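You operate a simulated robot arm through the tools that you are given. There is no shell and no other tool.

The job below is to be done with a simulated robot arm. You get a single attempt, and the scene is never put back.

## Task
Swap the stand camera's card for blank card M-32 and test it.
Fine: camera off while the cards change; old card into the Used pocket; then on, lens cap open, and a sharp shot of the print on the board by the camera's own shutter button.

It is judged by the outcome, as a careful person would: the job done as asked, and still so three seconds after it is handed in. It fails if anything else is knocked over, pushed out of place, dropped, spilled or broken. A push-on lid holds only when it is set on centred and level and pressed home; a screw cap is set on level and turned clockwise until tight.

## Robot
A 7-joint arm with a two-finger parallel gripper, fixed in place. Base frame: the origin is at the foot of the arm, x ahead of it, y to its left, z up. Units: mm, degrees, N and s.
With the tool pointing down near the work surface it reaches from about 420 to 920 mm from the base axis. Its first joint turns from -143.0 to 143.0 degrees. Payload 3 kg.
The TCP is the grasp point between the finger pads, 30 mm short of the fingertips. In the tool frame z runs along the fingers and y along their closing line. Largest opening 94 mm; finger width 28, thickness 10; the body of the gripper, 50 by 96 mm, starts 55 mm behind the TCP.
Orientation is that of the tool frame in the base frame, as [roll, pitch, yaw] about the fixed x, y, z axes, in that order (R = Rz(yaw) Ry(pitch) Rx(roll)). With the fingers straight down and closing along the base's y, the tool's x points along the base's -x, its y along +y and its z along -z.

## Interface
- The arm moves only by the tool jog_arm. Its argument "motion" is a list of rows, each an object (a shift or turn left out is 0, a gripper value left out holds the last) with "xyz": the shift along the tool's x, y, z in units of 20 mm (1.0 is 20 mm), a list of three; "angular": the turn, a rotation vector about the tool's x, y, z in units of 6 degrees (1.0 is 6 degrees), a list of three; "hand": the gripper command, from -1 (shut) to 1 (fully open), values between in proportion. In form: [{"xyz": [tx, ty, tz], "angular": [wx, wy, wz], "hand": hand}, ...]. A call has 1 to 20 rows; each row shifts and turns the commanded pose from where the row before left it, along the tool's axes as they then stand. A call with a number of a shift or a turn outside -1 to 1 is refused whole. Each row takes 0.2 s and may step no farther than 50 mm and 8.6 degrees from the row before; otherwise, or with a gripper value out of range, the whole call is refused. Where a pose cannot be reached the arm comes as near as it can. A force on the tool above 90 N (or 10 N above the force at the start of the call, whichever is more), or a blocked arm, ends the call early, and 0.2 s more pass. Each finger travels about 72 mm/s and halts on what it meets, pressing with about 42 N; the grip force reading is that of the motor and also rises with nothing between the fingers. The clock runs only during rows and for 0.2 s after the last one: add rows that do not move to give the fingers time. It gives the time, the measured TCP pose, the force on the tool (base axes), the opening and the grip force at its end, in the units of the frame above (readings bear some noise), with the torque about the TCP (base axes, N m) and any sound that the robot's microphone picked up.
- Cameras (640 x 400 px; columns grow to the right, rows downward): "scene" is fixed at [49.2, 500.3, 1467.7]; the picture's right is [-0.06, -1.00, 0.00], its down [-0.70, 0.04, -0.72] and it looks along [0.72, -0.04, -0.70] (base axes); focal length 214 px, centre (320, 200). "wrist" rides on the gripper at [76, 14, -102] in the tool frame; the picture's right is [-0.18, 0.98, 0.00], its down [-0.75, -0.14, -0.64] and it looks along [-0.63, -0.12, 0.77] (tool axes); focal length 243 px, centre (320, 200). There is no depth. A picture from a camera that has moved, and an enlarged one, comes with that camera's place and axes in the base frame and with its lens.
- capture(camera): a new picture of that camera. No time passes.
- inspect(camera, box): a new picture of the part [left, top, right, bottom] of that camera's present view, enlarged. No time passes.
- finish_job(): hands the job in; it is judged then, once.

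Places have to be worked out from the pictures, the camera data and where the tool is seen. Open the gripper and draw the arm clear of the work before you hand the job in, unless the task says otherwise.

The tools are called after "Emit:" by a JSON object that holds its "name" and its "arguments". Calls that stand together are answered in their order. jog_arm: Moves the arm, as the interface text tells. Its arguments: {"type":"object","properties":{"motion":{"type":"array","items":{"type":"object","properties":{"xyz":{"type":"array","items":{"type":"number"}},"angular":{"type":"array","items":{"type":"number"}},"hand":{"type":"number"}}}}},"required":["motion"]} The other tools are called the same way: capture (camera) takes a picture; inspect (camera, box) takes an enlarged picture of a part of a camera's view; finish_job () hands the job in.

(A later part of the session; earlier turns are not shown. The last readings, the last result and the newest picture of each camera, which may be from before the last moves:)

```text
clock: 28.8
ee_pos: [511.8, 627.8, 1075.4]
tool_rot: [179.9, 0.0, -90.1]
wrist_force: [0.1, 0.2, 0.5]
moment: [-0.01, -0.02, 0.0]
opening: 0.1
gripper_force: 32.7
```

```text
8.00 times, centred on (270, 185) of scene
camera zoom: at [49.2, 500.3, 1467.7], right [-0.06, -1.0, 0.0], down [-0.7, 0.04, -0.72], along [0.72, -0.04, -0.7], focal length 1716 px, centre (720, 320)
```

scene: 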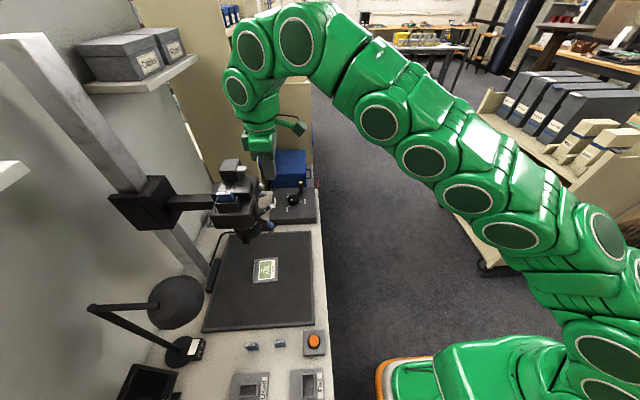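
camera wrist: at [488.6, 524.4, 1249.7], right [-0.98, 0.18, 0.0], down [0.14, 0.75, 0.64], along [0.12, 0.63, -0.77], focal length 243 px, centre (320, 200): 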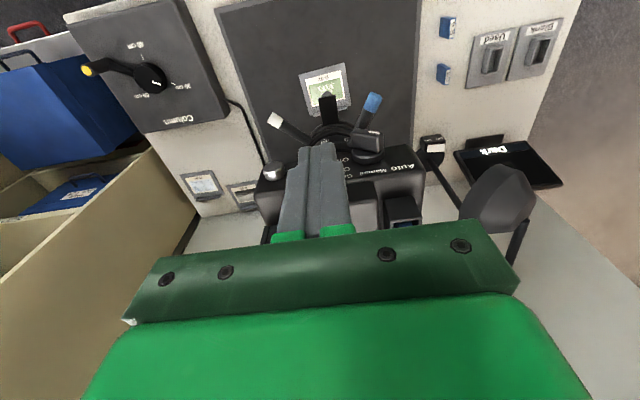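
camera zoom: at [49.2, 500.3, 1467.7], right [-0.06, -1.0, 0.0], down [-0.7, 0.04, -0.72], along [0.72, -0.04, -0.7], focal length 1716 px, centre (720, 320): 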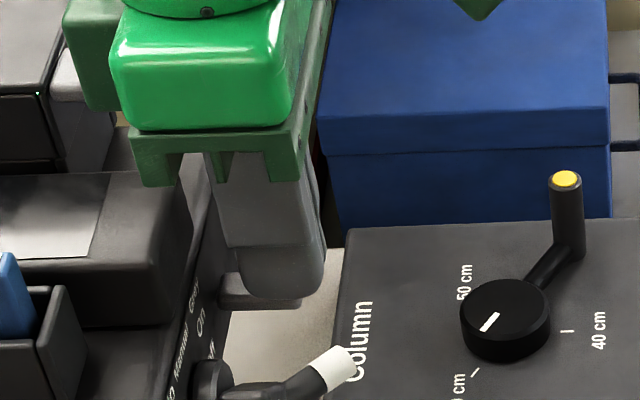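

Little force so far; I'll press a bit further, to where the Off position should be, then check.

Emit:
{"name": "jog_arm", "arguments": {"motion": [{"xyz": [0, 0, 0.25]}, {"xyz": [0, 0, 0.2]}]}}

Emit:
{"name": "capture", "arguments": {"camera": "wrist"}}

Emit:
{"name": "inspect", "arguments": {"camera": "wrist", "box": [440, 110, 568, 190]}}

Emit:
{"name": "inspect", "arguments": {"camera": "scene", "box": [230, 160, 310, 210]}}

```text
clock: 29.4
ee_pos: [512.2, 629.7, 1070.5]
tool_rot: [-179.7, 0.3, -90.0]
wrist_force: [-6.2, -10.1, 45.5]
moment: [0.41, 0.23, -0.25]
opening: 0.0
gripper_force: 33.2
```

```text
taken
camera wrist: at [496.8, 551.5, 1173.7], right [-0.98, 0.18, 0.0], down [0.14, 0.75, 0.65], along [0.12, 0.64, -0.76], focal length 243 px, centre (320, 200)
```

wrist: 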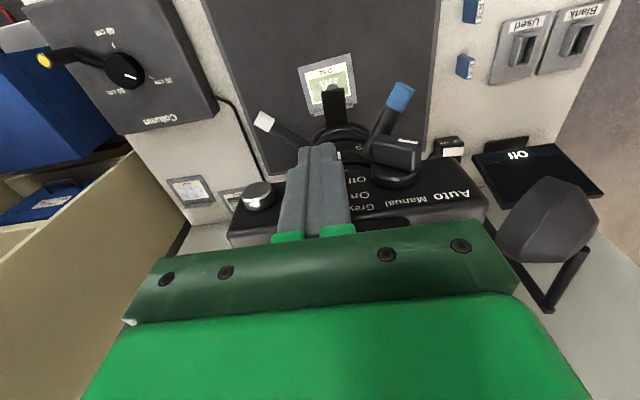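

```text
5.00 times, centred on (504, 150) of wrist
camera zoom: at [496.8, 551.5, 1173.7], right [-0.98, 0.18, 0.0], down [0.14, 0.75, 0.65], along [0.12, 0.64, -0.76], focal length 1213 px, centre (-600, 450)
```

zoom: 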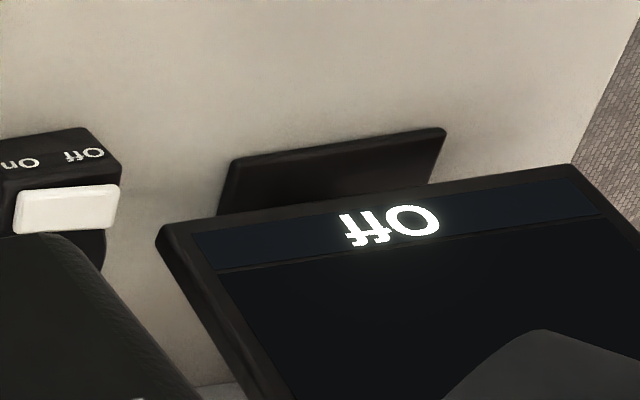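

```text
8.00 times, centred on (270, 185) of scene
camera zoom: at [49.2, 500.3, 1467.7], right [-0.06, -1.0, 0.0], down [-0.7, 0.04, -0.72], along [0.72, -0.04, -0.7], focal length 1716 px, centre (720, 320)
```

zoom: 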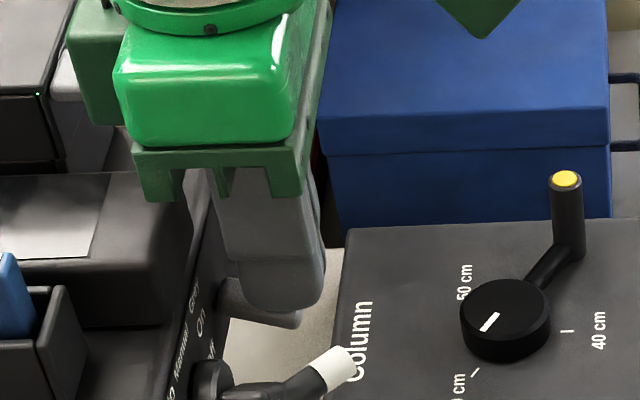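

The monitor now reads "Off", so the camera is off. I'll back away upward, tilt 15° for reach, open to about 40 mm and hover over card M-21.

Emit:
{"name": "jog_arm", "arguments": {"motion": [{"xyz": [0, 0, -1]}, {"xyz": [0, 0, -1]}, {"xyz": [0, 0, -1]}, {"xyz": [0, 0, -1]}, {"xyz": [0, 0, -1]}, {"angular": [0, -1, 0]}, {"angular": [0, -1, 0]}, {"angular": [0, -0.5, 0], "hand": -0.15}, {"xyz": [-0.88, 0.8625, 0.043]}, {"xyz": [-0.88, 0.8625, 0.043]}, {"xyz": [-0.88, 0.8625, 0.043]}, {"xyz": [-0.88, 0.8625, 0.043]}]}}

Emit:
{"name": "capture", "arguments": {"camera": "wrist"}}

Emit:
{"name": "inspect", "arguments": {"camera": "scene", "box": [190, 130, 302, 200]}}

```text
clock: 32.0
ee_pos: [462.5, 681.6, 1145.9]
tool_rot: [-179.5, 14.7, -90.9]
wrist_force: [11.2, -40.8, 26.4]
moment: [-0.58, 0.29, 0.71]
opening: 32.3
gripper_force: 0.2
out of reach, approached as far as the arm can: row 4, 5
stopped in row 12: the force on the tool passed its limit at 106 N (the readings are from after the stop); the commanded pose is now the measured one
```

```text
taken
camera wrist: at [444.9, 581.8, 1227.0], right [-0.98, 0.2, 0.04], down [0.14, 0.56, 0.81], along [0.14, 0.8, -0.58], focal length 243 px, centre (320, 200)
```

wrist: 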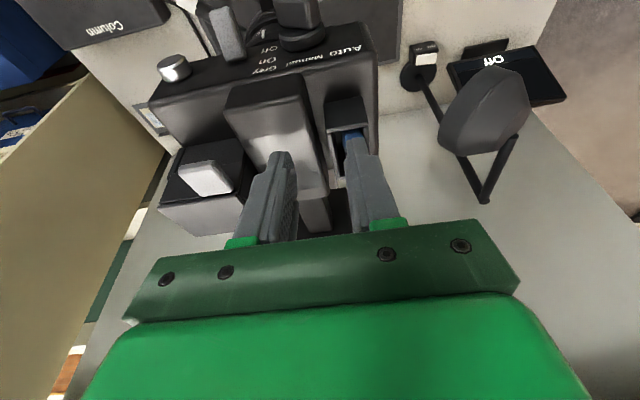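

```text
5.71 times, centred on (246, 165) of scene
camera zoom: at [49.2, 500.3, 1467.7], right [-0.06, -1.0, 0.0], down [-0.7, 0.04, -0.72], along [0.72, -0.04, -0.7], focal length 1226 px, centre (743, 400)
```

zoom: 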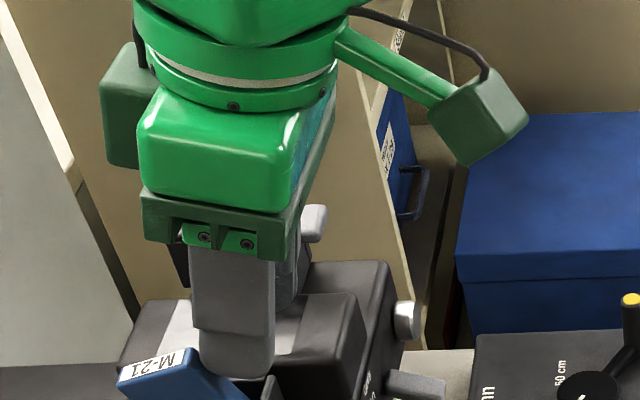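

The arm couldn't climb as high as I'd commanded, so a finger met the card's front edge and tilted it; the robot stopped. I'll back straight off along −y and look.

Emit:
{"name": "jog_arm", "arguments": {"motion": [{"xyz": [0.4, 0, 0]}, {"xyz": [0.5, 0, 0]}, {"xyz": [0.5, 0, 0]}, {"xyz": [0.6, 0, 0]}]}}

Emit:
{"name": "capture", "arguments": {"camera": "wrist"}}

Emit:
{"name": "inspect", "arguments": {"camera": "wrist", "box": [290, 60, 402, 130]}}

Emit:
{"name": "inspect", "arguments": {"camera": "scene", "box": [190, 160, 302, 230]}}

```text
clock: 33.0
ee_pos: [457.2, 646.8, 1132.5]
tool_rot: [-179.7, 14.7, -90.5]
wrist_force: [-0.2, 0.2, 0.1]
moment: [0.0, 0.01, -0.03]
opening: 39.7
gripper_force: 0.0
```

```text
taken
camera wrist: at [441.3, 546.9, 1212.9], right [-0.98, 0.19, 0.04], down [0.14, 0.57, 0.81], along [0.13, 0.8, -0.58], focal length 243 px, centre (320, 200)
```

wrist: 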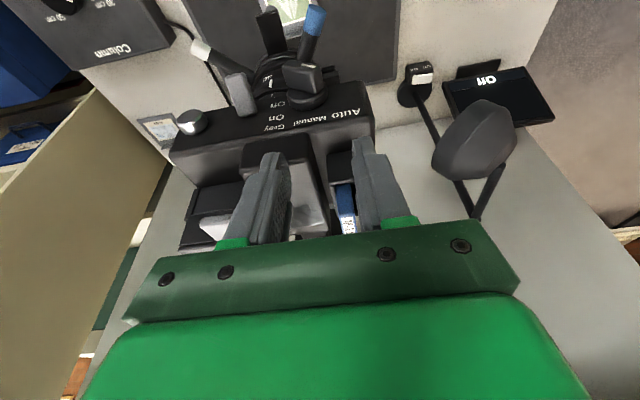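

```text
5.71 times, centred on (346, 95) of wrist
camera zoom: at [441.3, 546.9, 1212.9], right [-0.98, 0.19, 0.04], down [0.14, 0.57, 0.81], along [0.13, 0.8, -0.58], focal length 1386 px, centre (171, 800)
```

zoom: 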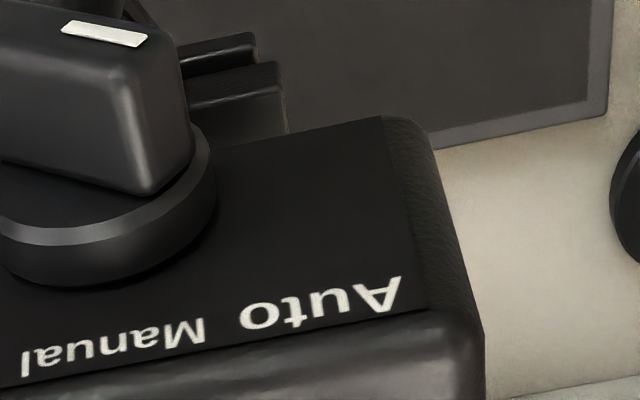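

```text
5.71 times, centred on (246, 195) of scene
camera zoom: at [49.2, 500.3, 1467.7], right [-0.06, -1.0, 0.0], down [-0.7, 0.04, -0.72], along [0.72, -0.04, -0.7], focal length 1226 px, centre (743, 229)
```

zoom: 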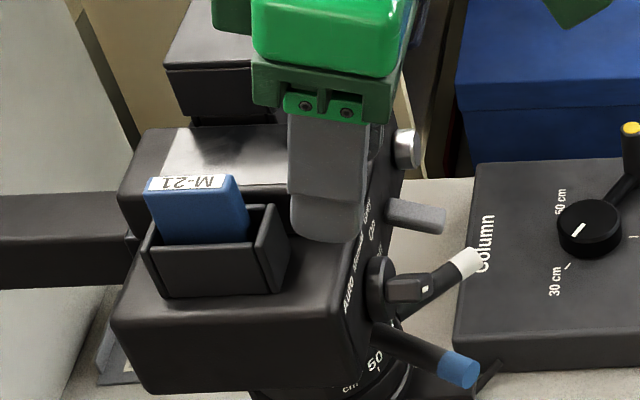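

The card has settled back upright in its slot and the stand hasn't moved. I'll measure where it sits now before trying again.

Emit:
{"name": "inspect", "arguments": {"camera": "wrist", "box": [310, 145, 390, 195]}}

Emit:
{"name": "inspect", "arguments": {"camera": "wrist", "box": [310, 185, 390, 235]}}

Emit:
{"name": "inspect", "arguments": {"camera": "scene", "box": [205, 180, 253, 210]}}

```text
8.00 times, centred on (350, 170) of wrist
camera zoom: at [441.3, 546.9, 1212.9], right [-0.98, 0.19, 0.04], down [0.14, 0.57, 0.81], along [0.13, 0.8, -0.58], focal length 1941 px, centre (80, 440)
```

zoom: 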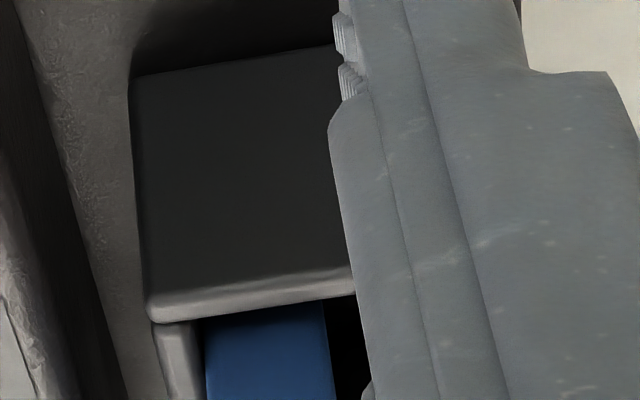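

```text
8.00 times, centred on (350, 210) of wrist
camera zoom: at [441.3, 546.9, 1212.9], right [-0.98, 0.19, 0.04], down [0.14, 0.57, 0.81], along [0.13, 0.8, -0.58], focal length 1941 px, centre (80, 120)
```

zoom: 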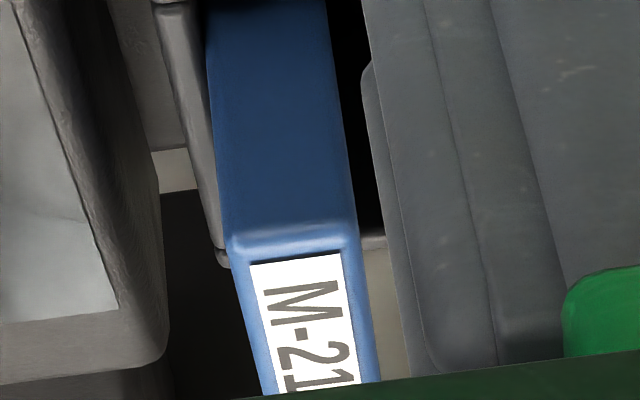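

```text
13.33 times, centred on (229, 195) of scene
camera zoom: at [49.2, 500.3, 1467.7], right [-0.06, -1.0, 0.0], down [-0.7, 0.04, -0.72], along [0.72, -0.04, -0.7], focal length 2860 px, centre (1533, 267)
```

zoom: 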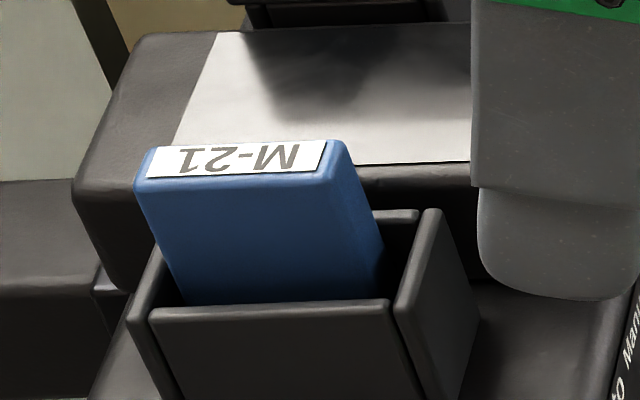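

M-21 is upright again at about x 445.5, y 692–727, top z 1124. I'll increase the tilt for more reach and rise in place, checking the height actually reached before moving over the card.

Emit:
{"name": "jog_arm", "arguments": {"motion": [{"angular": [0, -1, 0]}, {"xyz": [-0.295, 0, -0.78]}, {"xyz": [-0.295, 0, -0.78]}, {"xyz": [-0.295, 0, -0.78]}]}}

```text
clock: 34.0
ee_pos: [459.0, 646.4, 1183.1]
tool_rot: [-179.7, 20.6, -90.7]
wrist_force: [0.2, 0.2, -0.2]
moment: [0.01, 0.01, -0.05]
opening: 39.7
gripper_force: 0.1
```

Height 1183 is reached. Now I move forward to hover over the card, correcting the small yaw error.

Emit:
{"name": "jog_arm", "arguments": {"motion": [{"xyz": [-0.62, 0.17, 0.234], "angular": [-0.041, 0, -0.109]}, {"xyz": [-0.62, 0.17, 0.234]}, {"xyz": [-0.62, 0.17, 0.234]}, {"xyz": [-0.62, 0.17, 0.234]}]}}

Emit:
{"name": "capture", "arguments": {"camera": "wrist"}}

Emit:
{"name": "inspect", "arguments": {"camera": "scene", "box": [190, 140, 302, 210]}}

```text
clock: 35.0
ee_pos: [445.3, 699.4, 1181.9]
tool_rot: [-179.7, 20.5, -90.0]
wrist_force: [-0.3, 0.3, 1.0]
moment: [0.0, 0.01, 0.0]
opening: 40.2
gripper_force: 0.0
```

```text
taken
camera wrist: at [428.9, 592.0, 1252.4], right [-0.98, 0.17, 0.06], down [0.14, 0.48, 0.87], along [0.12, 0.86, -0.49], focal length 243 px, centre (320, 200)
```

wrist: 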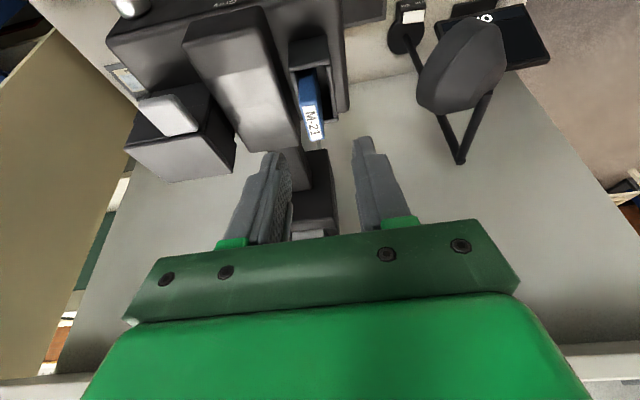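

```text
5.71 times, centred on (246, 175) of scene
camera zoom: at [49.2, 500.3, 1467.7], right [-0.06, -1.0, 0.0], down [-0.7, 0.04, -0.72], along [0.72, -0.04, -0.7], focal length 1226 px, centre (743, 343)
```

zoom: 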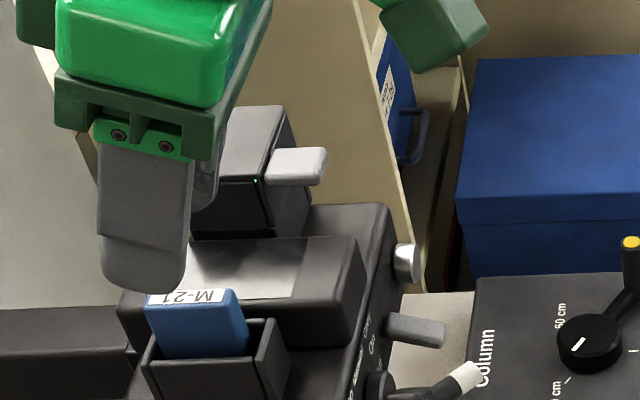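

The fingers straddle the card from above. I'll go straight down 40 mm and check before closing.

Emit:
{"name": "jog_arm", "arguments": {"motion": [{"xyz": [0.175, 0, 0.468]}, {"xyz": [0.175, 0, 0.468]}, {"xyz": [0.175, 0, 0.468]}, {"xyz": [0.175, 0, 0.468]}]}}

Emit:
{"name": "capture", "arguments": {"camera": "wrist"}}

Emit:
{"name": "inspect", "arguments": {"camera": "wrist", "box": [260, 110, 388, 190]}}

Emit:
{"name": "inspect", "arguments": {"camera": "scene", "box": [190, 160, 270, 210]}}

```text
clock: 36.0
ee_pos: [444.5, 698.8, 1143.1]
tool_rot: [-179.5, 20.6, -89.8]
wrist_force: [-0.5, 0.0, -0.4]
moment: [-0.06, 0.04, 0.04]
opening: 39.9
gripper_force: 0.2
```

```text
taken
camera wrist: at [429.0, 591.7, 1213.5], right [-0.98, 0.17, 0.06], down [0.14, 0.48, 0.87], along [0.12, 0.86, -0.49], focal length 243 px, centre (320, 200)
```

wrist: 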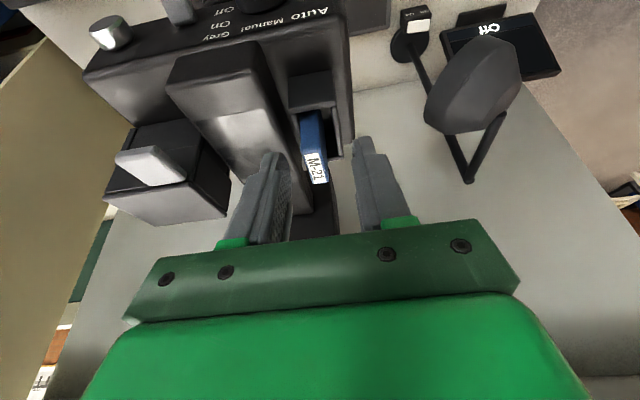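

```text
5.00 times, centred on (324, 150) of wrist
camera zoom: at [429.0, 591.7, 1213.5], right [-0.98, 0.17, 0.06], down [0.14, 0.48, 0.87], along [0.12, 0.86, -0.49], focal length 1213 px, centre (300, 450)
```

zoom: 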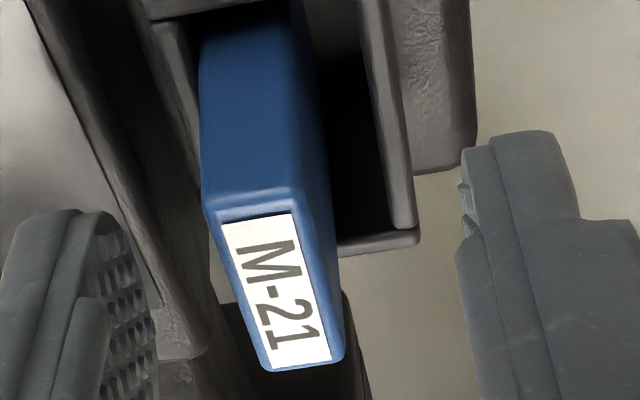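

```text
8.00 times, centred on (230, 185) of scene
camera zoom: at [49.2, 500.3, 1467.7], right [-0.06, -1.0, 0.0], down [-0.7, 0.04, -0.72], along [0.72, -0.04, -0.7], focal length 1716 px, centre (1040, 320)
```

zoom: 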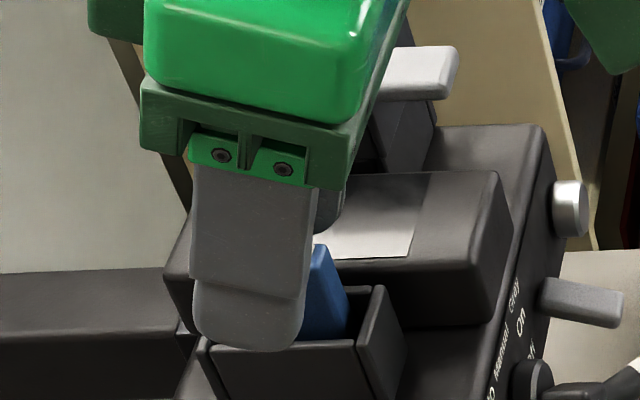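

The card is between the fingers. I'll centre by 2 mm, lower 3 mm more and close on it.

Emit:
{"name": "jog_arm", "arguments": {"motion": [{"xyz": [0.053, -0.09, 0.14]}, {"hand": -1}, {}, {}]}}

Emit:
{"name": "inspect", "arguments": {"camera": "wrist", "box": [260, 110, 388, 190]}}

Emit:
{"name": "inspect", "arguments": {"camera": "scene", "box": [190, 160, 270, 210]}}

```text
clock: 37.0
ee_pos: [447.3, 699.5, 1139.5]
tool_rot: [-179.7, 20.7, -90.0]
wrist_force: [-0.5, -0.1, 0.0]
moment: [0.0, -0.02, -0.03]
opening: 10.7
gripper_force: 41.9
```

```text
5.00 times, centred on (324, 150) of wrist
camera zoom: at [431.0, 591.7, 1210.1], right [-0.98, 0.17, 0.06], down [0.14, 0.48, 0.87], along [0.12, 0.86, -0.49], focal length 1213 px, centre (300, 450)
```

zoom: 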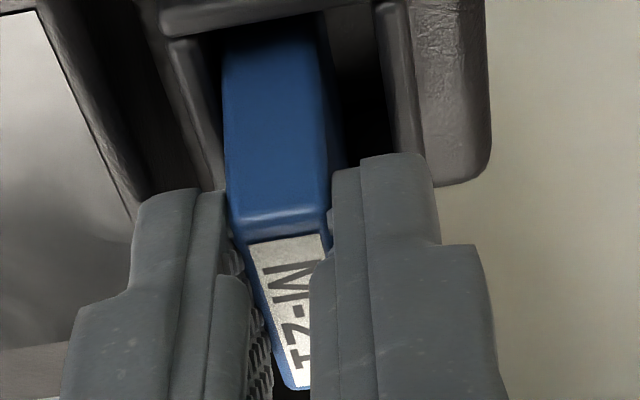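

```text
8.00 times, centred on (230, 185) of scene
camera zoom: at [49.2, 500.3, 1467.7], right [-0.06, -1.0, 0.0], down [-0.7, 0.04, -0.72], along [0.72, -0.04, -0.7], focal length 1716 px, centre (1040, 320)
```

zoom: 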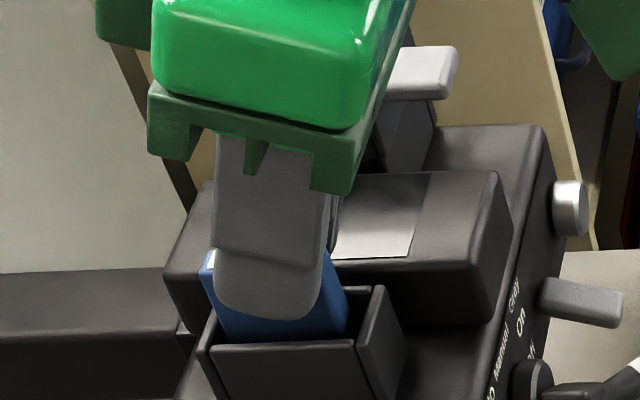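

The grip holds at 10.7 mm on the card. I'll lift straight up 45 mm.

Emit:
{"name": "jog_arm", "arguments": {"motion": [{"xyz": [-0.08, 0, -0.21]}, {"xyz": [-0.159, 0, -0.421]}, {"xyz": [-0.159, 0, -0.421]}, {"xyz": [-0.159, 0, -0.421]}, {"xyz": [-0.159, 0, -0.421]}, {"xyz": [-0.08, 0, -0.21]}]}}

Emit:
{"name": "capture", "arguments": {"camera": "wrist"}}

Emit:
{"name": "inspect", "arguments": {"camera": "scene", "box": [180, 140, 292, 210]}}

```text
clock: 38.4
ee_pos: [445.9, 700.0, 1185.6]
tool_rot: [-179.6, 20.8, -89.9]
wrist_force: [0.0, 0.1, -0.2]
moment: [0.01, 0.01, -0.04]
opening: 10.7
gripper_force: 42.2
```

```text
taken
camera wrist: at [430.4, 592.0, 1255.1], right [-0.98, 0.17, 0.06], down [0.14, 0.48, 0.87], along [0.12, 0.86, -0.49], focal length 243 px, centre (320, 200)
```

wrist: 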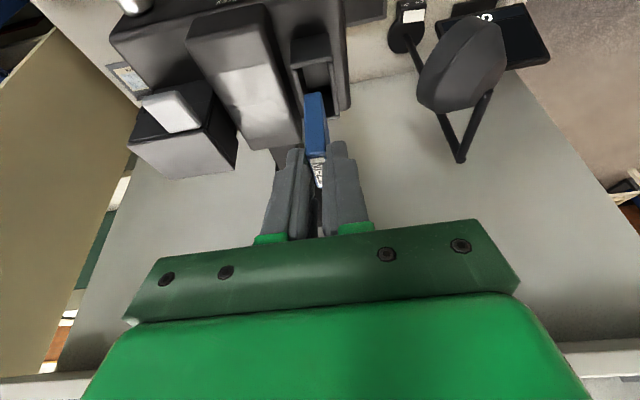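

```text
5.71 times, centred on (236, 175) of scene
camera zoom: at [49.2, 500.3, 1467.7], right [-0.06, -1.0, 0.0], down [-0.7, 0.04, -0.72], along [0.72, -0.04, -0.7], focal length 1226 px, centre (800, 343)
```

zoom: 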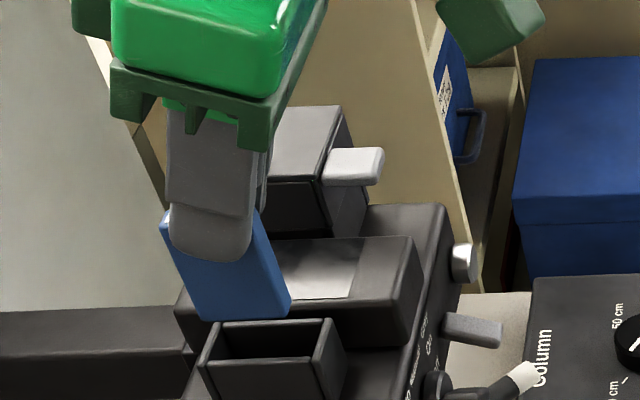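

M-21 is out and clear of the slot. I'll look closely at how it hangs and at the Used pocket before carrying it there.

Emit:
{"name": "inspect", "arguments": {"camera": "scene", "box": [200, 165, 248, 195]}}

Emit:
{"name": "inspect", "arguments": {"camera": "scene", "box": [215, 360, 279, 400]}}

Emit:
{"name": "inspect", "arguments": {"camera": "wrist", "box": [280, 80, 376, 140]}}

```text
13.33 times, centred on (224, 180) of scene
camera zoom: at [49.2, 500.3, 1467.7], right [-0.06, -1.0, 0.0], down [-0.7, 0.04, -0.72], along [0.72, -0.04, -0.7], focal length 2860 px, centre (1600, 467)
```

zoom: 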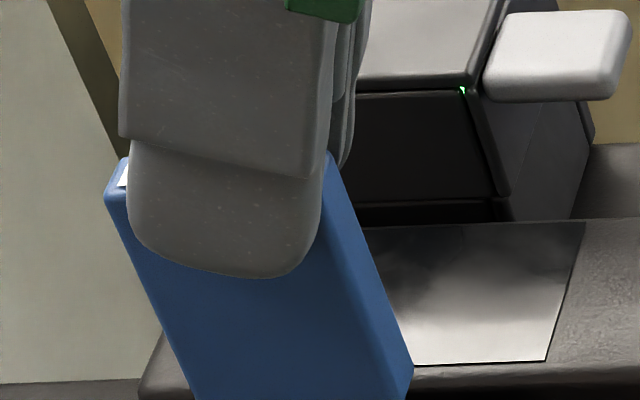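

```text
10.00 times, centred on (247, 380) of scene
camera zoom: at [49.2, 500.3, 1467.7], right [-0.06, -1.0, 0.0], down [-0.7, 0.04, -0.72], along [0.72, -0.04, -0.7], focal length 2145 px, centre (1050, -1600)
```

zoom: 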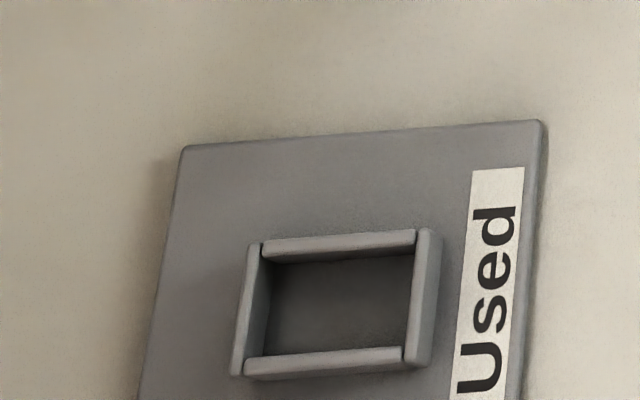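

```text
6.67 times, centred on (328, 110) of wrist
camera zoom: at [430.4, 592.0, 1255.1], right [-0.98, 0.17, 0.06], down [0.14, 0.48, 0.87], along [0.12, 0.86, -0.49], focal length 1618 px, centre (267, 800)
```

zoom: 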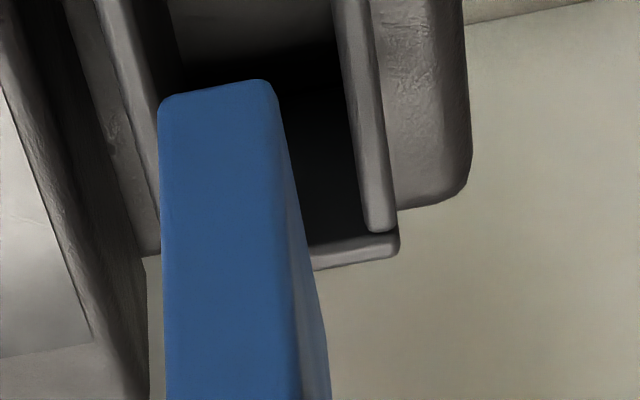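

The Used pocket's mouth is about 20×43 mm centred near (124, 706) with its rim near z 625; the card is roughly 11×36×50. I'll pull back to y 600 to stay away from the lamp shade, then descend toward the pocket.

Emit:
{"name": "jog_arm", "arguments": {"motion": [{"xyz": [0.936, 0, -0.354]}, {"xyz": [0.936, 0, -0.354]}, {"xyz": [0.936, 0, -0.354]}, {"xyz": [0.936, 0, -0.354]}, {"xyz": [0.936, 0, -0.354]}, {"xyz": [0.378, 0.805, 0.995]}, {"xyz": [0.378, 0.805, 0.995]}, {"xyz": [0.378, 0.805, 0.995]}, {"xyz": [0.378, 0.805, 0.995]}, {"xyz": [0.378, 0.805, 0.995]}, {"xyz": [0.378, 0.805, 0.995]}, {"xyz": [0.378, 0.805, 0.995]}, {"xyz": [0.378, 0.805, 0.995]}, {"xyz": [0.378, 0.805, 0.995]}, {"xyz": [0.378, 0.805, 0.995]}]}}

Emit:
{"name": "capture", "arguments": {"camera": "scene"}}

Emit:
{"name": "capture", "arguments": {"camera": "wrist"}}

```text
clock: 41.6
ee_pos: [287.5, 599.9, 969.1]
tool_rot: [-179.6, 20.7, -89.9]
wrist_force: [-0.6, 0.6, 0.8]
moment: [0.03, -0.01, -0.02]
opening: 10.8
gripper_force: 41.5
```

```text
taken
```

scene: 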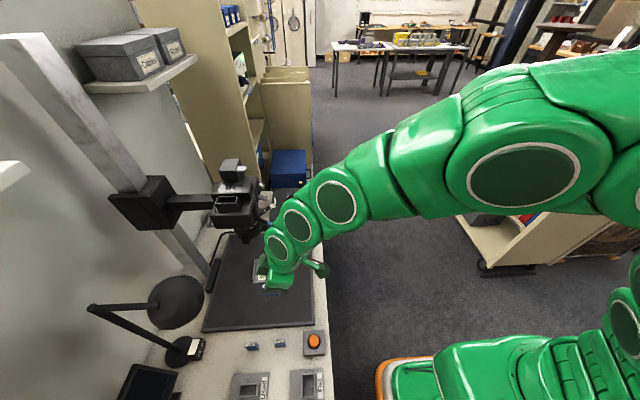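

```text
taken
camera wrist: at [270.9, 491.6, 1040.7], right [-0.98, 0.17, 0.06], down [0.14, 0.48, 0.87], along [0.12, 0.86, -0.49], focal length 243 px, centre (320, 200)
```

wrist: 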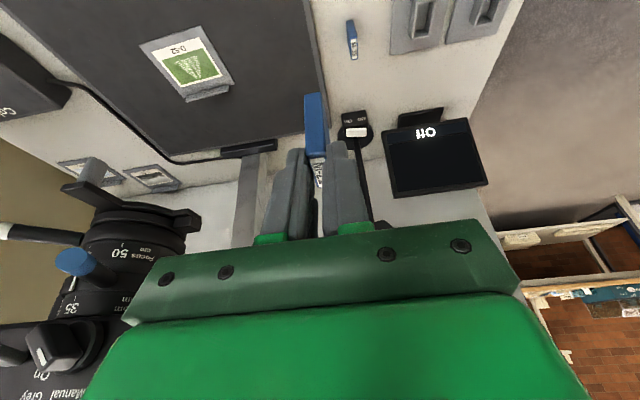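

Emit:
{"name": "jog_arm", "arguments": {"motion": [{"xyz": [0.37, 0.818, 0.977]}, {"xyz": [0.37, 0.818, 0.977]}, {"xyz": [0.37, 0.818, 0.977]}, {"xyz": [0.37, 0.818, 0.977]}, {"xyz": [0.37, 0.818, 0.977]}, {"xyz": [0.37, 0.818, 0.977]}, {"xyz": [0.37, 0.818, 0.977]}, {"xyz": [0.37, 0.818, 0.977]}, {"xyz": [0.37, 0.818, 0.977]}, {"xyz": [0.37, 0.818, 0.977]}, {"xyz": [-0.9, 0, 0.34]}, {"xyz": [-0.9, 0, 0.34]}, {"xyz": [-0.9, 0, 0.34]}, {"xyz": [-0.9, 0, 0.34]}, {"xyz": [-0.9, 0, 0.34]}]}}

Emit:
{"name": "capture", "arguments": {"camera": "wrist"}}

Emit:
{"name": "inspect", "arguments": {"camera": "scene", "box": [200, 330, 312, 400]}}

```text
clock: 44.8
ee_pos: [124.5, 696.6, 760.8]
tool_rot: [-179.6, 20.7, -89.9]
wrist_force: [-0.1, -0.1, -0.8]
moment: [0.0, -0.01, 0.03]
opening: 10.6
gripper_force: 42.0
```

```text
taken
camera wrist: at [108.5, 587.6, 831.8], right [-0.98, 0.17, 0.06], down [0.14, 0.48, 0.87], along [0.12, 0.86, -0.49], focal length 243 px, centre (320, 200)
```

wrist: 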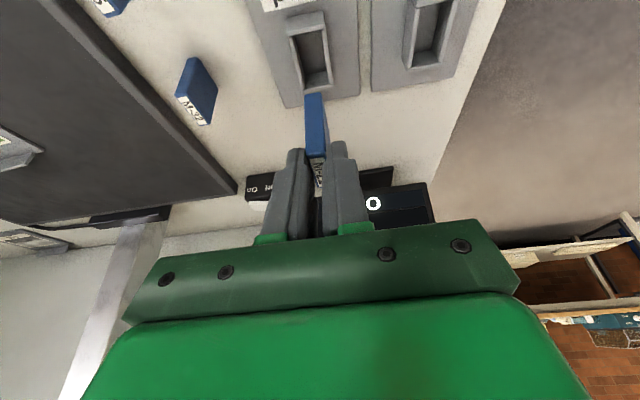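

```text
5.71 times, centred on (256, 365) of scene
camera zoom: at [49.2, 500.3, 1467.7], right [-0.06, -1.0, 0.0], down [-0.7, 0.04, -0.72], along [0.72, -0.04, -0.7], focal length 1226 px, centre (686, -743)
```

zoom: 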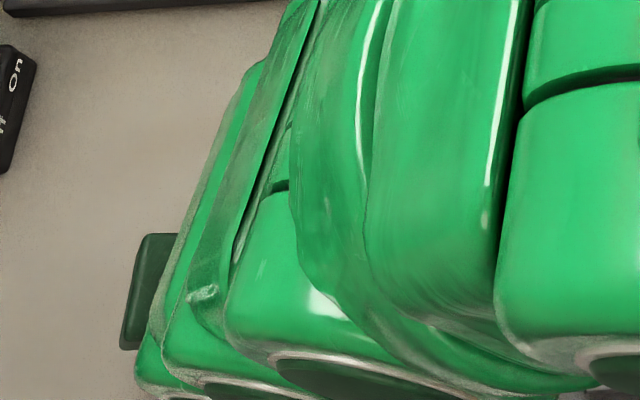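

The arm blocks the scene view here, so I'll rely on the wrist picture of the pocket and card bottom.

Emit:
{"name": "inspect", "arguments": {"camera": "wrist", "box": [256, 0, 368, 70]}}

Emit:
{"name": "inspect", "arguments": {"camera": "wrist", "box": [256, 60, 368, 130]}}

Emit:
{"name": "inspect", "arguments": {"camera": "wrist", "box": [160, 40, 256, 100]}}

```text
5.71 times, centred on (312, 35) of wrist
camera zoom: at [108.5, 587.6, 831.8], right [-0.98, 0.17, 0.06], down [0.14, 0.48, 0.87], along [0.12, 0.86, -0.49], focal length 1386 px, centre (366, 1143)
```

zoom: 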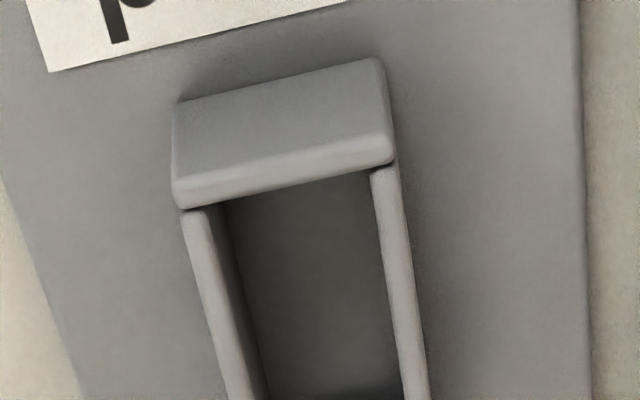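

```text
5.71 times, centred on (312, 95) of wrist
camera zoom: at [108.5, 587.6, 831.8], right [-0.98, 0.17, 0.06], down [0.14, 0.48, 0.87], along [0.12, 0.86, -0.49], focal length 1386 px, centre (366, 800)
```

zoom: 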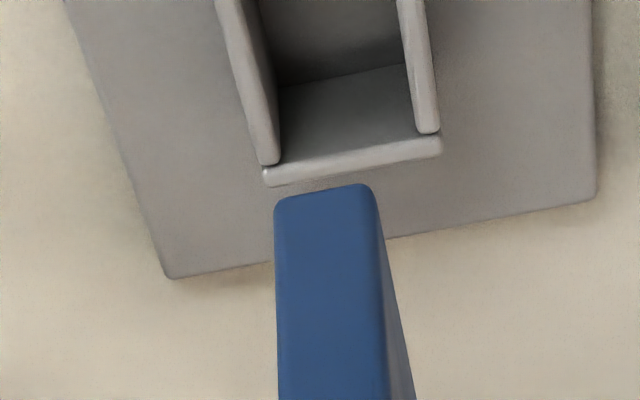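

```text
6.67 times, centred on (208, 70) of wrist
camera zoom: at [108.5, 587.6, 831.8], right [-0.98, 0.17, 0.06], down [0.14, 0.48, 0.87], along [0.12, 0.86, -0.49], focal length 1618 px, centre (1067, 1067)
```

zoom: 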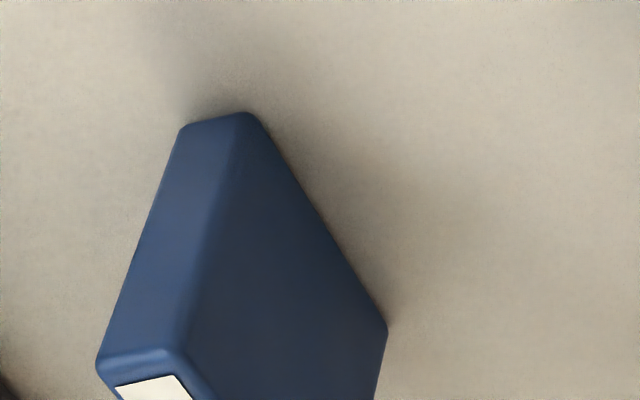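

The card hangs straight and is centred on the pocket in x, about 3–4 mm short in y. I'll lower to just above the rim with that correction and look again.

Emit:
{"name": "jog_arm", "arguments": {"motion": [{"xyz": [0.2, 0, 0.64]}, {"xyz": [0.2, 0, 0.64]}, {"xyz": [0.2, 0, 0.64]}, {"xyz": [0.2, 0, 0.64]}]}}

Emit:
{"name": "inspect", "arguments": {"camera": "wrist", "box": [256, 40, 384, 120]}}

Emit:
{"name": "inspect", "arguments": {"camera": "wrist", "box": [272, 70, 352, 120]}}

```text
clock: 45.8
ee_pos: [123.6, 698.8, 708.3]
tool_rot: [-179.6, 20.7, -89.9]
wrist_force: [-0.3, -0.4, -0.7]
moment: [-0.01, 0.03, -0.02]
opening: 10.6
gripper_force: 42.5
```

```text
5.00 times, centred on (320, 80) of wrist
camera zoom: at [108.4, 590.7, 778.2], right [-0.98, 0.17, 0.06], down [0.14, 0.48, 0.87], along [0.12, 0.86, -0.49], focal length 1213 px, centre (320, 800)
```

zoom: 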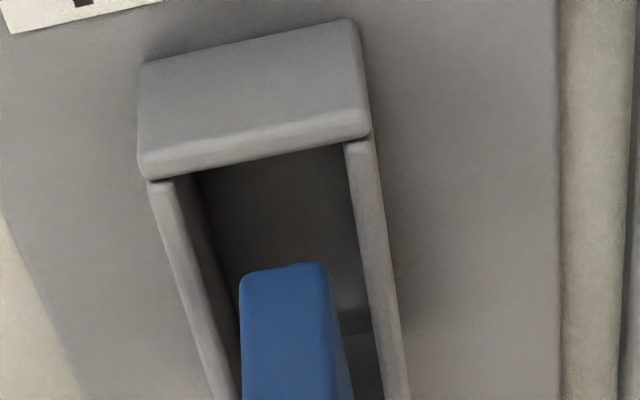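

```text
8.00 times, centred on (312, 95) of wrist
camera zoom: at [108.4, 590.7, 778.2], right [-0.98, 0.17, 0.06], down [0.14, 0.48, 0.87], along [0.12, 0.86, -0.49], focal length 1941 px, centre (384, 1040)
```

zoom: 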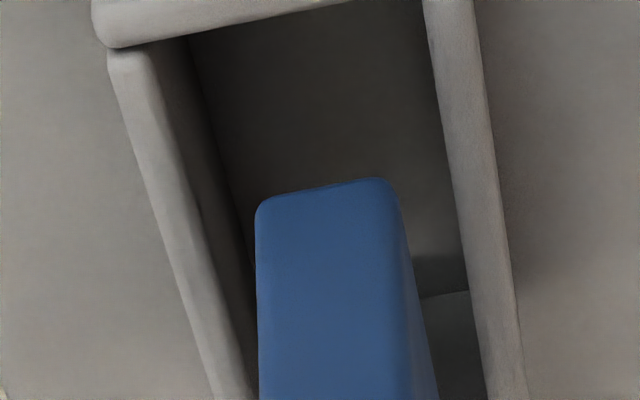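

The card (≈122.4, 710.6) is centred over the pocket (≈122.6, 710.8, rim z≈627). I'll lower 30 mm into it.

Emit:
{"name": "jog_arm", "arguments": {"motion": [{"xyz": [0.1325, 0, 0.351]}, {"xyz": [0.1325, 0, 0.351]}, {"xyz": [0.1325, 0, 0.351]}, {"xyz": [0.1, 0, 0.264]}]}}

Emit:
{"name": "capture", "arguments": {"camera": "wrist"}}

Emit:
{"name": "inspect", "arguments": {"camera": "wrist", "box": [256, 90, 384, 170]}}

```text
clock: 46.8
ee_pos: [123.7, 696.8, 679.6]
tool_rot: [-179.7, 20.6, -90.0]
wrist_force: [-0.1, 0.6, -0.3]
moment: [-0.02, -0.01, -0.02]
opening: 10.9
gripper_force: 41.7
```

```text
taken
camera wrist: at [109.2, 590.1, 749.7], right [-0.98, 0.17, 0.06], down [0.14, 0.48, 0.87], along [0.12, 0.86, -0.49], focal length 243 px, centre (320, 200)
```

wrist: 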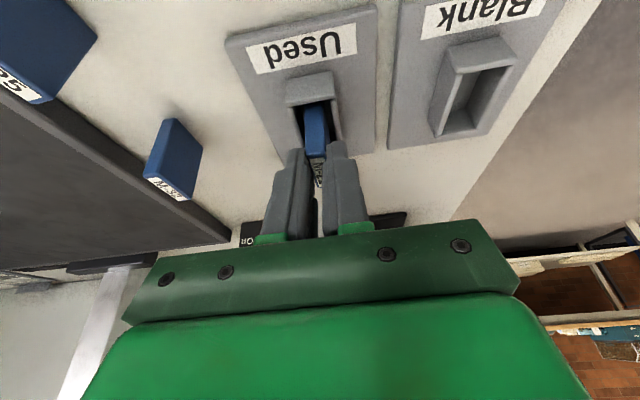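

```text
5.00 times, centred on (320, 130) of wrist
camera zoom: at [109.2, 590.1, 749.7], right [-0.98, 0.17, 0.06], down [0.14, 0.48, 0.87], along [0.12, 0.86, -0.49], focal length 1213 px, centre (320, 550)
```

zoom: 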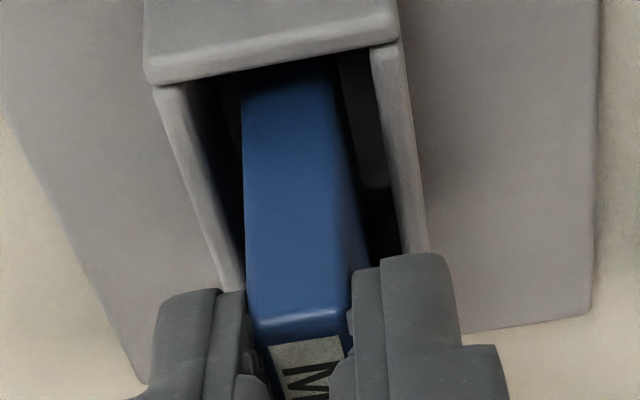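

It is inside the pocket with no contact force. I'll lower the last few millimetres and see whether it touches the floor.

Emit:
{"name": "jog_arm", "arguments": {"motion": [{"xyz": [0.035, 0, 0.0935]}, {"xyz": [0.018, 0, 0.047]}, {"xyz": [0.018, 0, 0.047]}]}}

```text
clock: 47.6
ee_pos: [124.1, 698.6, 677.6]
tool_rot: [-179.6, 20.8, -90.1]
wrist_force: [-0.1, -2.9, 30.7]
moment: [0.14, 0.02, -0.02]
opening: 10.5
gripper_force: 41.9
```

The card is on the pocket floor (30 N). I'll release and rise straight up.

Emit:
{"name": "jog_arm", "arguments": {"motion": [{"hand": -0.2}, {}, {}, {"xyz": [-0.159, 0, -0.421]}, {"xyz": [-0.318, 0, -0.842]}, {"xyz": [-0.318, 0, -0.842]}, {"xyz": [-0.318, 0, -0.842]}]}}

Emit:
{"name": "capture", "arguments": {"camera": "wrist"}}

Emit:
{"name": "inspect", "arguments": {"camera": "wrist", "box": [240, 20, 400, 120]}}

```text
clock: 49.2
ee_pos: [124.8, 697.4, 737.8]
tool_rot: [-179.7, 20.7, -90.0]
wrist_force: [-0.7, 0.3, -0.9]
moment: [0.01, 0.03, 0.0]
opening: 37.8
gripper_force: 0.1
```

```text
taken
camera wrist: at [109.1, 590.0, 809.0], right [-0.98, 0.17, 0.06], down [0.14, 0.48, 0.87], along [0.12, 0.86, -0.49], focal length 243 px, centre (320, 200)
```

wrist: 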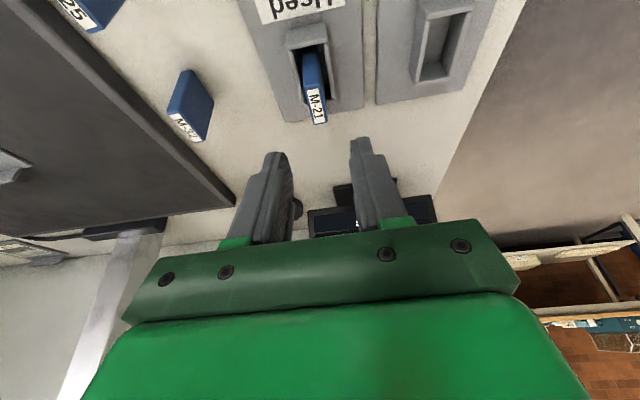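

```text
4.00 times, centred on (320, 70) of wrist
camera zoom: at [109.1, 590.0, 809.0], right [-0.98, 0.17, 0.06], down [0.14, 0.48, 0.87], along [0.12, 0.86, -0.49], focal length 970 px, centre (320, 720)
```

zoom: 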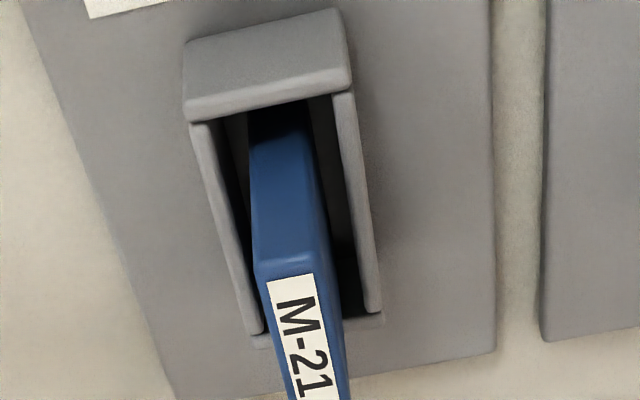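

M-21 stands in the Used pocket. Now I move over to M-32 at about (232, 716), staying above it.

Emit:
{"name": "jog_arm", "arguments": {"motion": [{"xyz": [-0.06, -0.9, 0.022]}, {"xyz": [-0.06, -0.9, 0.022]}, {"xyz": [-0.06, -0.9, 0.022]}, {"xyz": [-0.06, -0.9, 0.022]}, {"xyz": [-0.06, -0.9, 0.022]}, {"xyz": [-0.06, -0.9, 0.022]}]}}

Emit:
{"name": "capture", "arguments": {"camera": "wrist"}}

Emit:
{"name": "inspect", "arguments": {"camera": "wrist", "box": [256, 60, 368, 130]}}

Emit:
{"name": "capture", "arguments": {"camera": "scene"}}

```text
clock: 50.6
ee_pos: [233.5, 706.3, 737.4]
tool_rot: [-179.6, 20.7, -89.9]
wrist_force: [0.4, -0.3, -0.3]
moment: [0.02, -0.01, -0.03]
opening: 37.5
gripper_force: 0.1
```

```text
taken
camera wrist: at [217.5, 598.1, 809.5], right [-0.98, 0.17, 0.06], down [0.14, 0.48, 0.87], along [0.12, 0.86, -0.49], focal length 243 px, centre (320, 200)
```

wrist: 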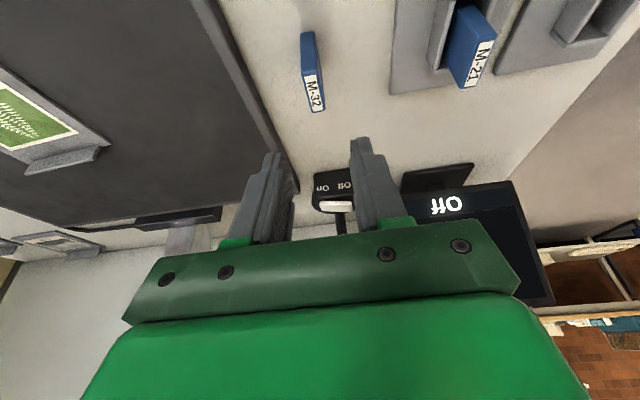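

```text
5.71 times, centred on (312, 95) of wrist
camera zoom: at [217.5, 598.1, 809.5], right [-0.98, 0.17, 0.06], down [0.14, 0.48, 0.87], along [0.12, 0.86, -0.49], focal length 1386 px, centre (366, 800)
```

zoom: 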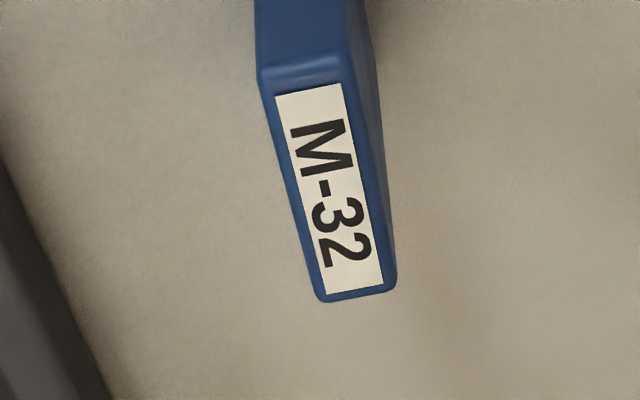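

```text
taken
```

scene: 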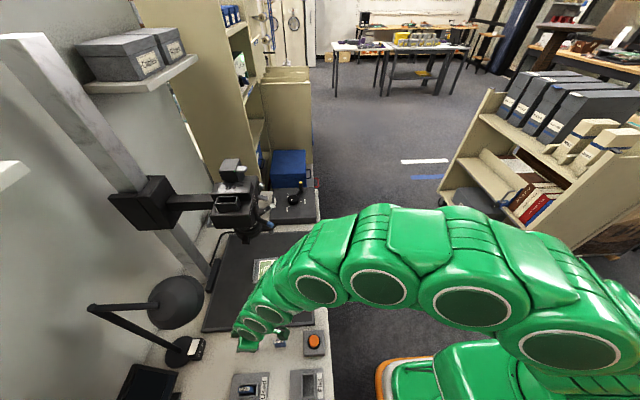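

M-32 measures x 226.7–237.4, y 699.5–734, square to the axes. I'll descend 72 mm and check before closing.

Emit:
{"name": "jog_arm", "arguments": {"motion": [{"xyz": [0.254, 0.015, 0.672]}, {"xyz": [0.254, 0.015, 0.672]}, {"xyz": [0.254, 0.015, 0.672]}, {"xyz": [0.254, 0.015, 0.672]}, {"xyz": [0.254, 0.015, 0.672]}]}}

Emit:
{"name": "inspect", "arguments": {"camera": "wrist", "box": [256, 110, 384, 190]}}

```text
clock: 51.8
ee_pos: [230.7, 706.4, 667.4]
tool_rot: [-179.7, 20.6, -89.9]
wrist_force: [-0.1, 0.1, 0.1]
moment: [-0.03, -0.01, 0.03]
opening: 37.5
gripper_force: 0.0
```

```text
5.00 times, centred on (320, 150) of wrist
camera zoom: at [215.7, 597.3, 737.0], right [-0.98, 0.17, 0.06], down [0.14, 0.48, 0.87], along [0.12, 0.86, -0.49], focal length 1213 px, centre (320, 450)
```

zoom: 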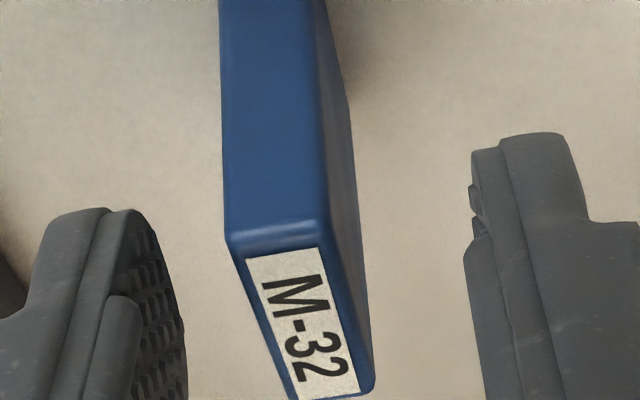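

Emit:
{"name": "jog_arm", "arguments": {"motion": [{"xyz": [0.026, -0.065, 0.07]}, {"hand": -1}, {}, {}]}}

Emit:
{"name": "inspect", "arguments": {"camera": "wrist", "box": [256, 110, 384, 190]}}

```text
clock: 52.8
ee_pos: [231.8, 706.7, 666.1]
tool_rot: [-179.6, 20.6, -90.1]
wrist_force: [-0.2, -0.9, -0.7]
moment: [0.0, 0.01, -0.01]
opening: 10.5
gripper_force: 42.1
```

```text
5.00 times, centred on (320, 150) of wrist
camera zoom: at [216.9, 597.3, 736.0], right [-0.98, 0.17, 0.06], down [0.14, 0.48, 0.87], along [0.12, 0.86, -0.49], focal length 1213 px, centre (320, 450)
```

zoom: 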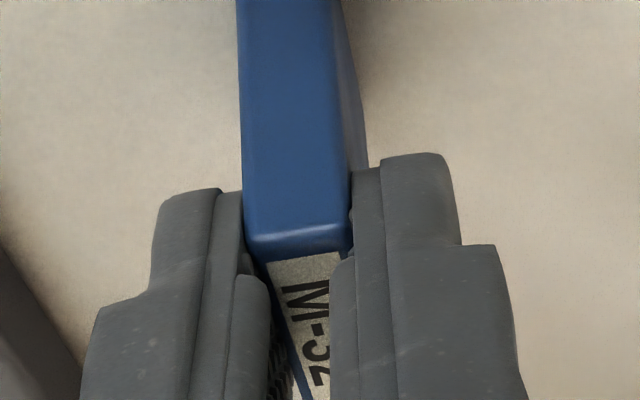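

M-32 is gripped. I'll lift it, pull back to y≈606, and carry it up along the same route in reverse.

Emit:
{"name": "jog_arm", "arguments": {"motion": [{"xyz": [-0.177, 0, -0.468]}, {"xyz": [-0.354, 0, -0.935]}, {"xyz": [-0.354, 0, -0.935]}, {"xyz": [-0.354, 0, -0.935]}, {"xyz": [-0.354, 0, -0.935]}, {"xyz": [-0.177, 0, -0.468]}, {"xyz": [0.936, 0, -0.354]}, {"xyz": [0.936, 0, -0.354]}, {"xyz": [0.936, 0, -0.354]}, {"xyz": [0.936, 0, -0.354]}, {"xyz": [0.936, 0, -0.354]}]}}

Emit:
{"name": "jog_arm", "arguments": {"motion": [{"xyz": [-0.371, -0.535, -0.982]}, {"xyz": [-0.371, -0.535, -0.982]}, {"xyz": [-0.371, -0.535, -0.982]}, {"xyz": [-0.371, -0.535, -0.982]}, {"xyz": [-0.371, -0.535, -0.982]}, {"xyz": [-0.371, -0.535, -0.982]}, {"xyz": [-0.371, -0.535, -0.982]}, {"xyz": [-0.371, -0.535, -0.982]}, {"xyz": [-0.371, -0.535, -0.982]}, {"xyz": [-0.371, -0.535, -0.982]}, {"xyz": [-0.371, -0.535, -0.982]}, {"xyz": [-0.371, -0.535, -0.982]}, {"xyz": [-0.371, -0.535, -0.982]}, {"xyz": [-0.371, -0.535, -0.982]}, {"xyz": [-0.371, -0.535, -0.982]}, {"xyz": [-0.371, -0.535, -0.982]}, {"xyz": [-0.371, -0.535, -0.982]}, {"xyz": [-0.371, -0.535, -0.982]}, {"xyz": [-0.371, -0.535, -0.982]}, {"xyz": [-0.371, -0.535, -0.982]}]}}

Emit:
{"name": "capture", "arguments": {"camera": "wrist"}}

Emit:
{"name": "inspect", "arguments": {"camera": "scene", "box": [190, 140, 302, 210]}}

```text
clock: 55.2
ee_pos: [231.4, 605.5, 767.1]
tool_rot: [-179.7, 20.6, -90.1]
wrist_force: [-1.0, -0.1, 0.1]
moment: [-0.01, -0.02, 0.02]
opening: 10.6
gripper_force: 41.5
```

```text
clock: 59.4
ee_pos: [443.5, 606.3, 1186.3]
tool_rot: [-179.7, 20.5, -89.9]
wrist_force: [0.3, 0.3, -0.4]
moment: [0.02, 0.0, -0.01]
opening: 10.5
gripper_force: 41.7
```

```text
taken
camera wrist: at [427.8, 497.8, 1257.1], right [-0.98, 0.17, 0.06], down [0.14, 0.48, 0.87], along [0.12, 0.86, -0.5], focal length 243 px, centre (320, 200)
```

wrist: 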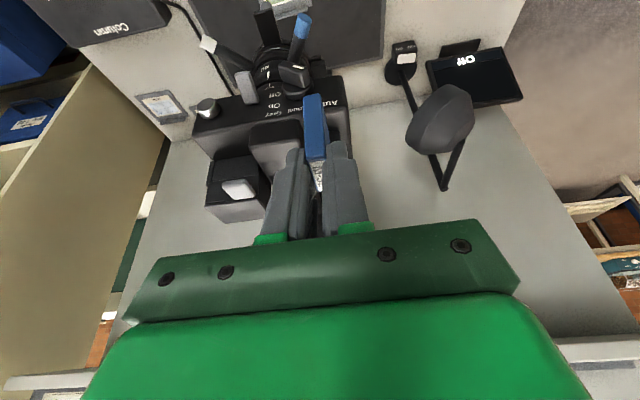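

```text
5.71 times, centred on (246, 175) of scene
camera zoom: at [49.2, 500.3, 1467.7], right [-0.06, -1.0, 0.0], down [-0.7, 0.04, -0.72], along [0.72, -0.04, -0.7], focal length 1226 px, centre (743, 343)
```

zoom: 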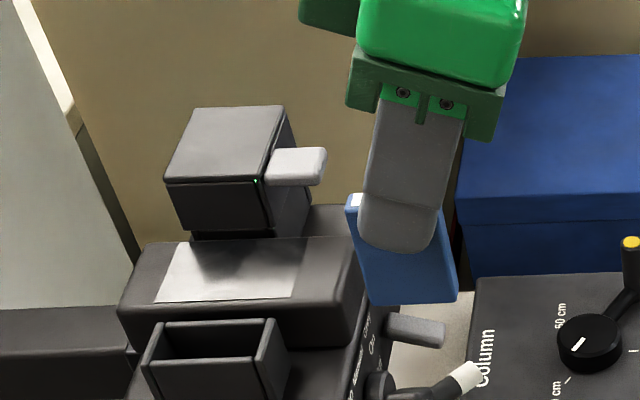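

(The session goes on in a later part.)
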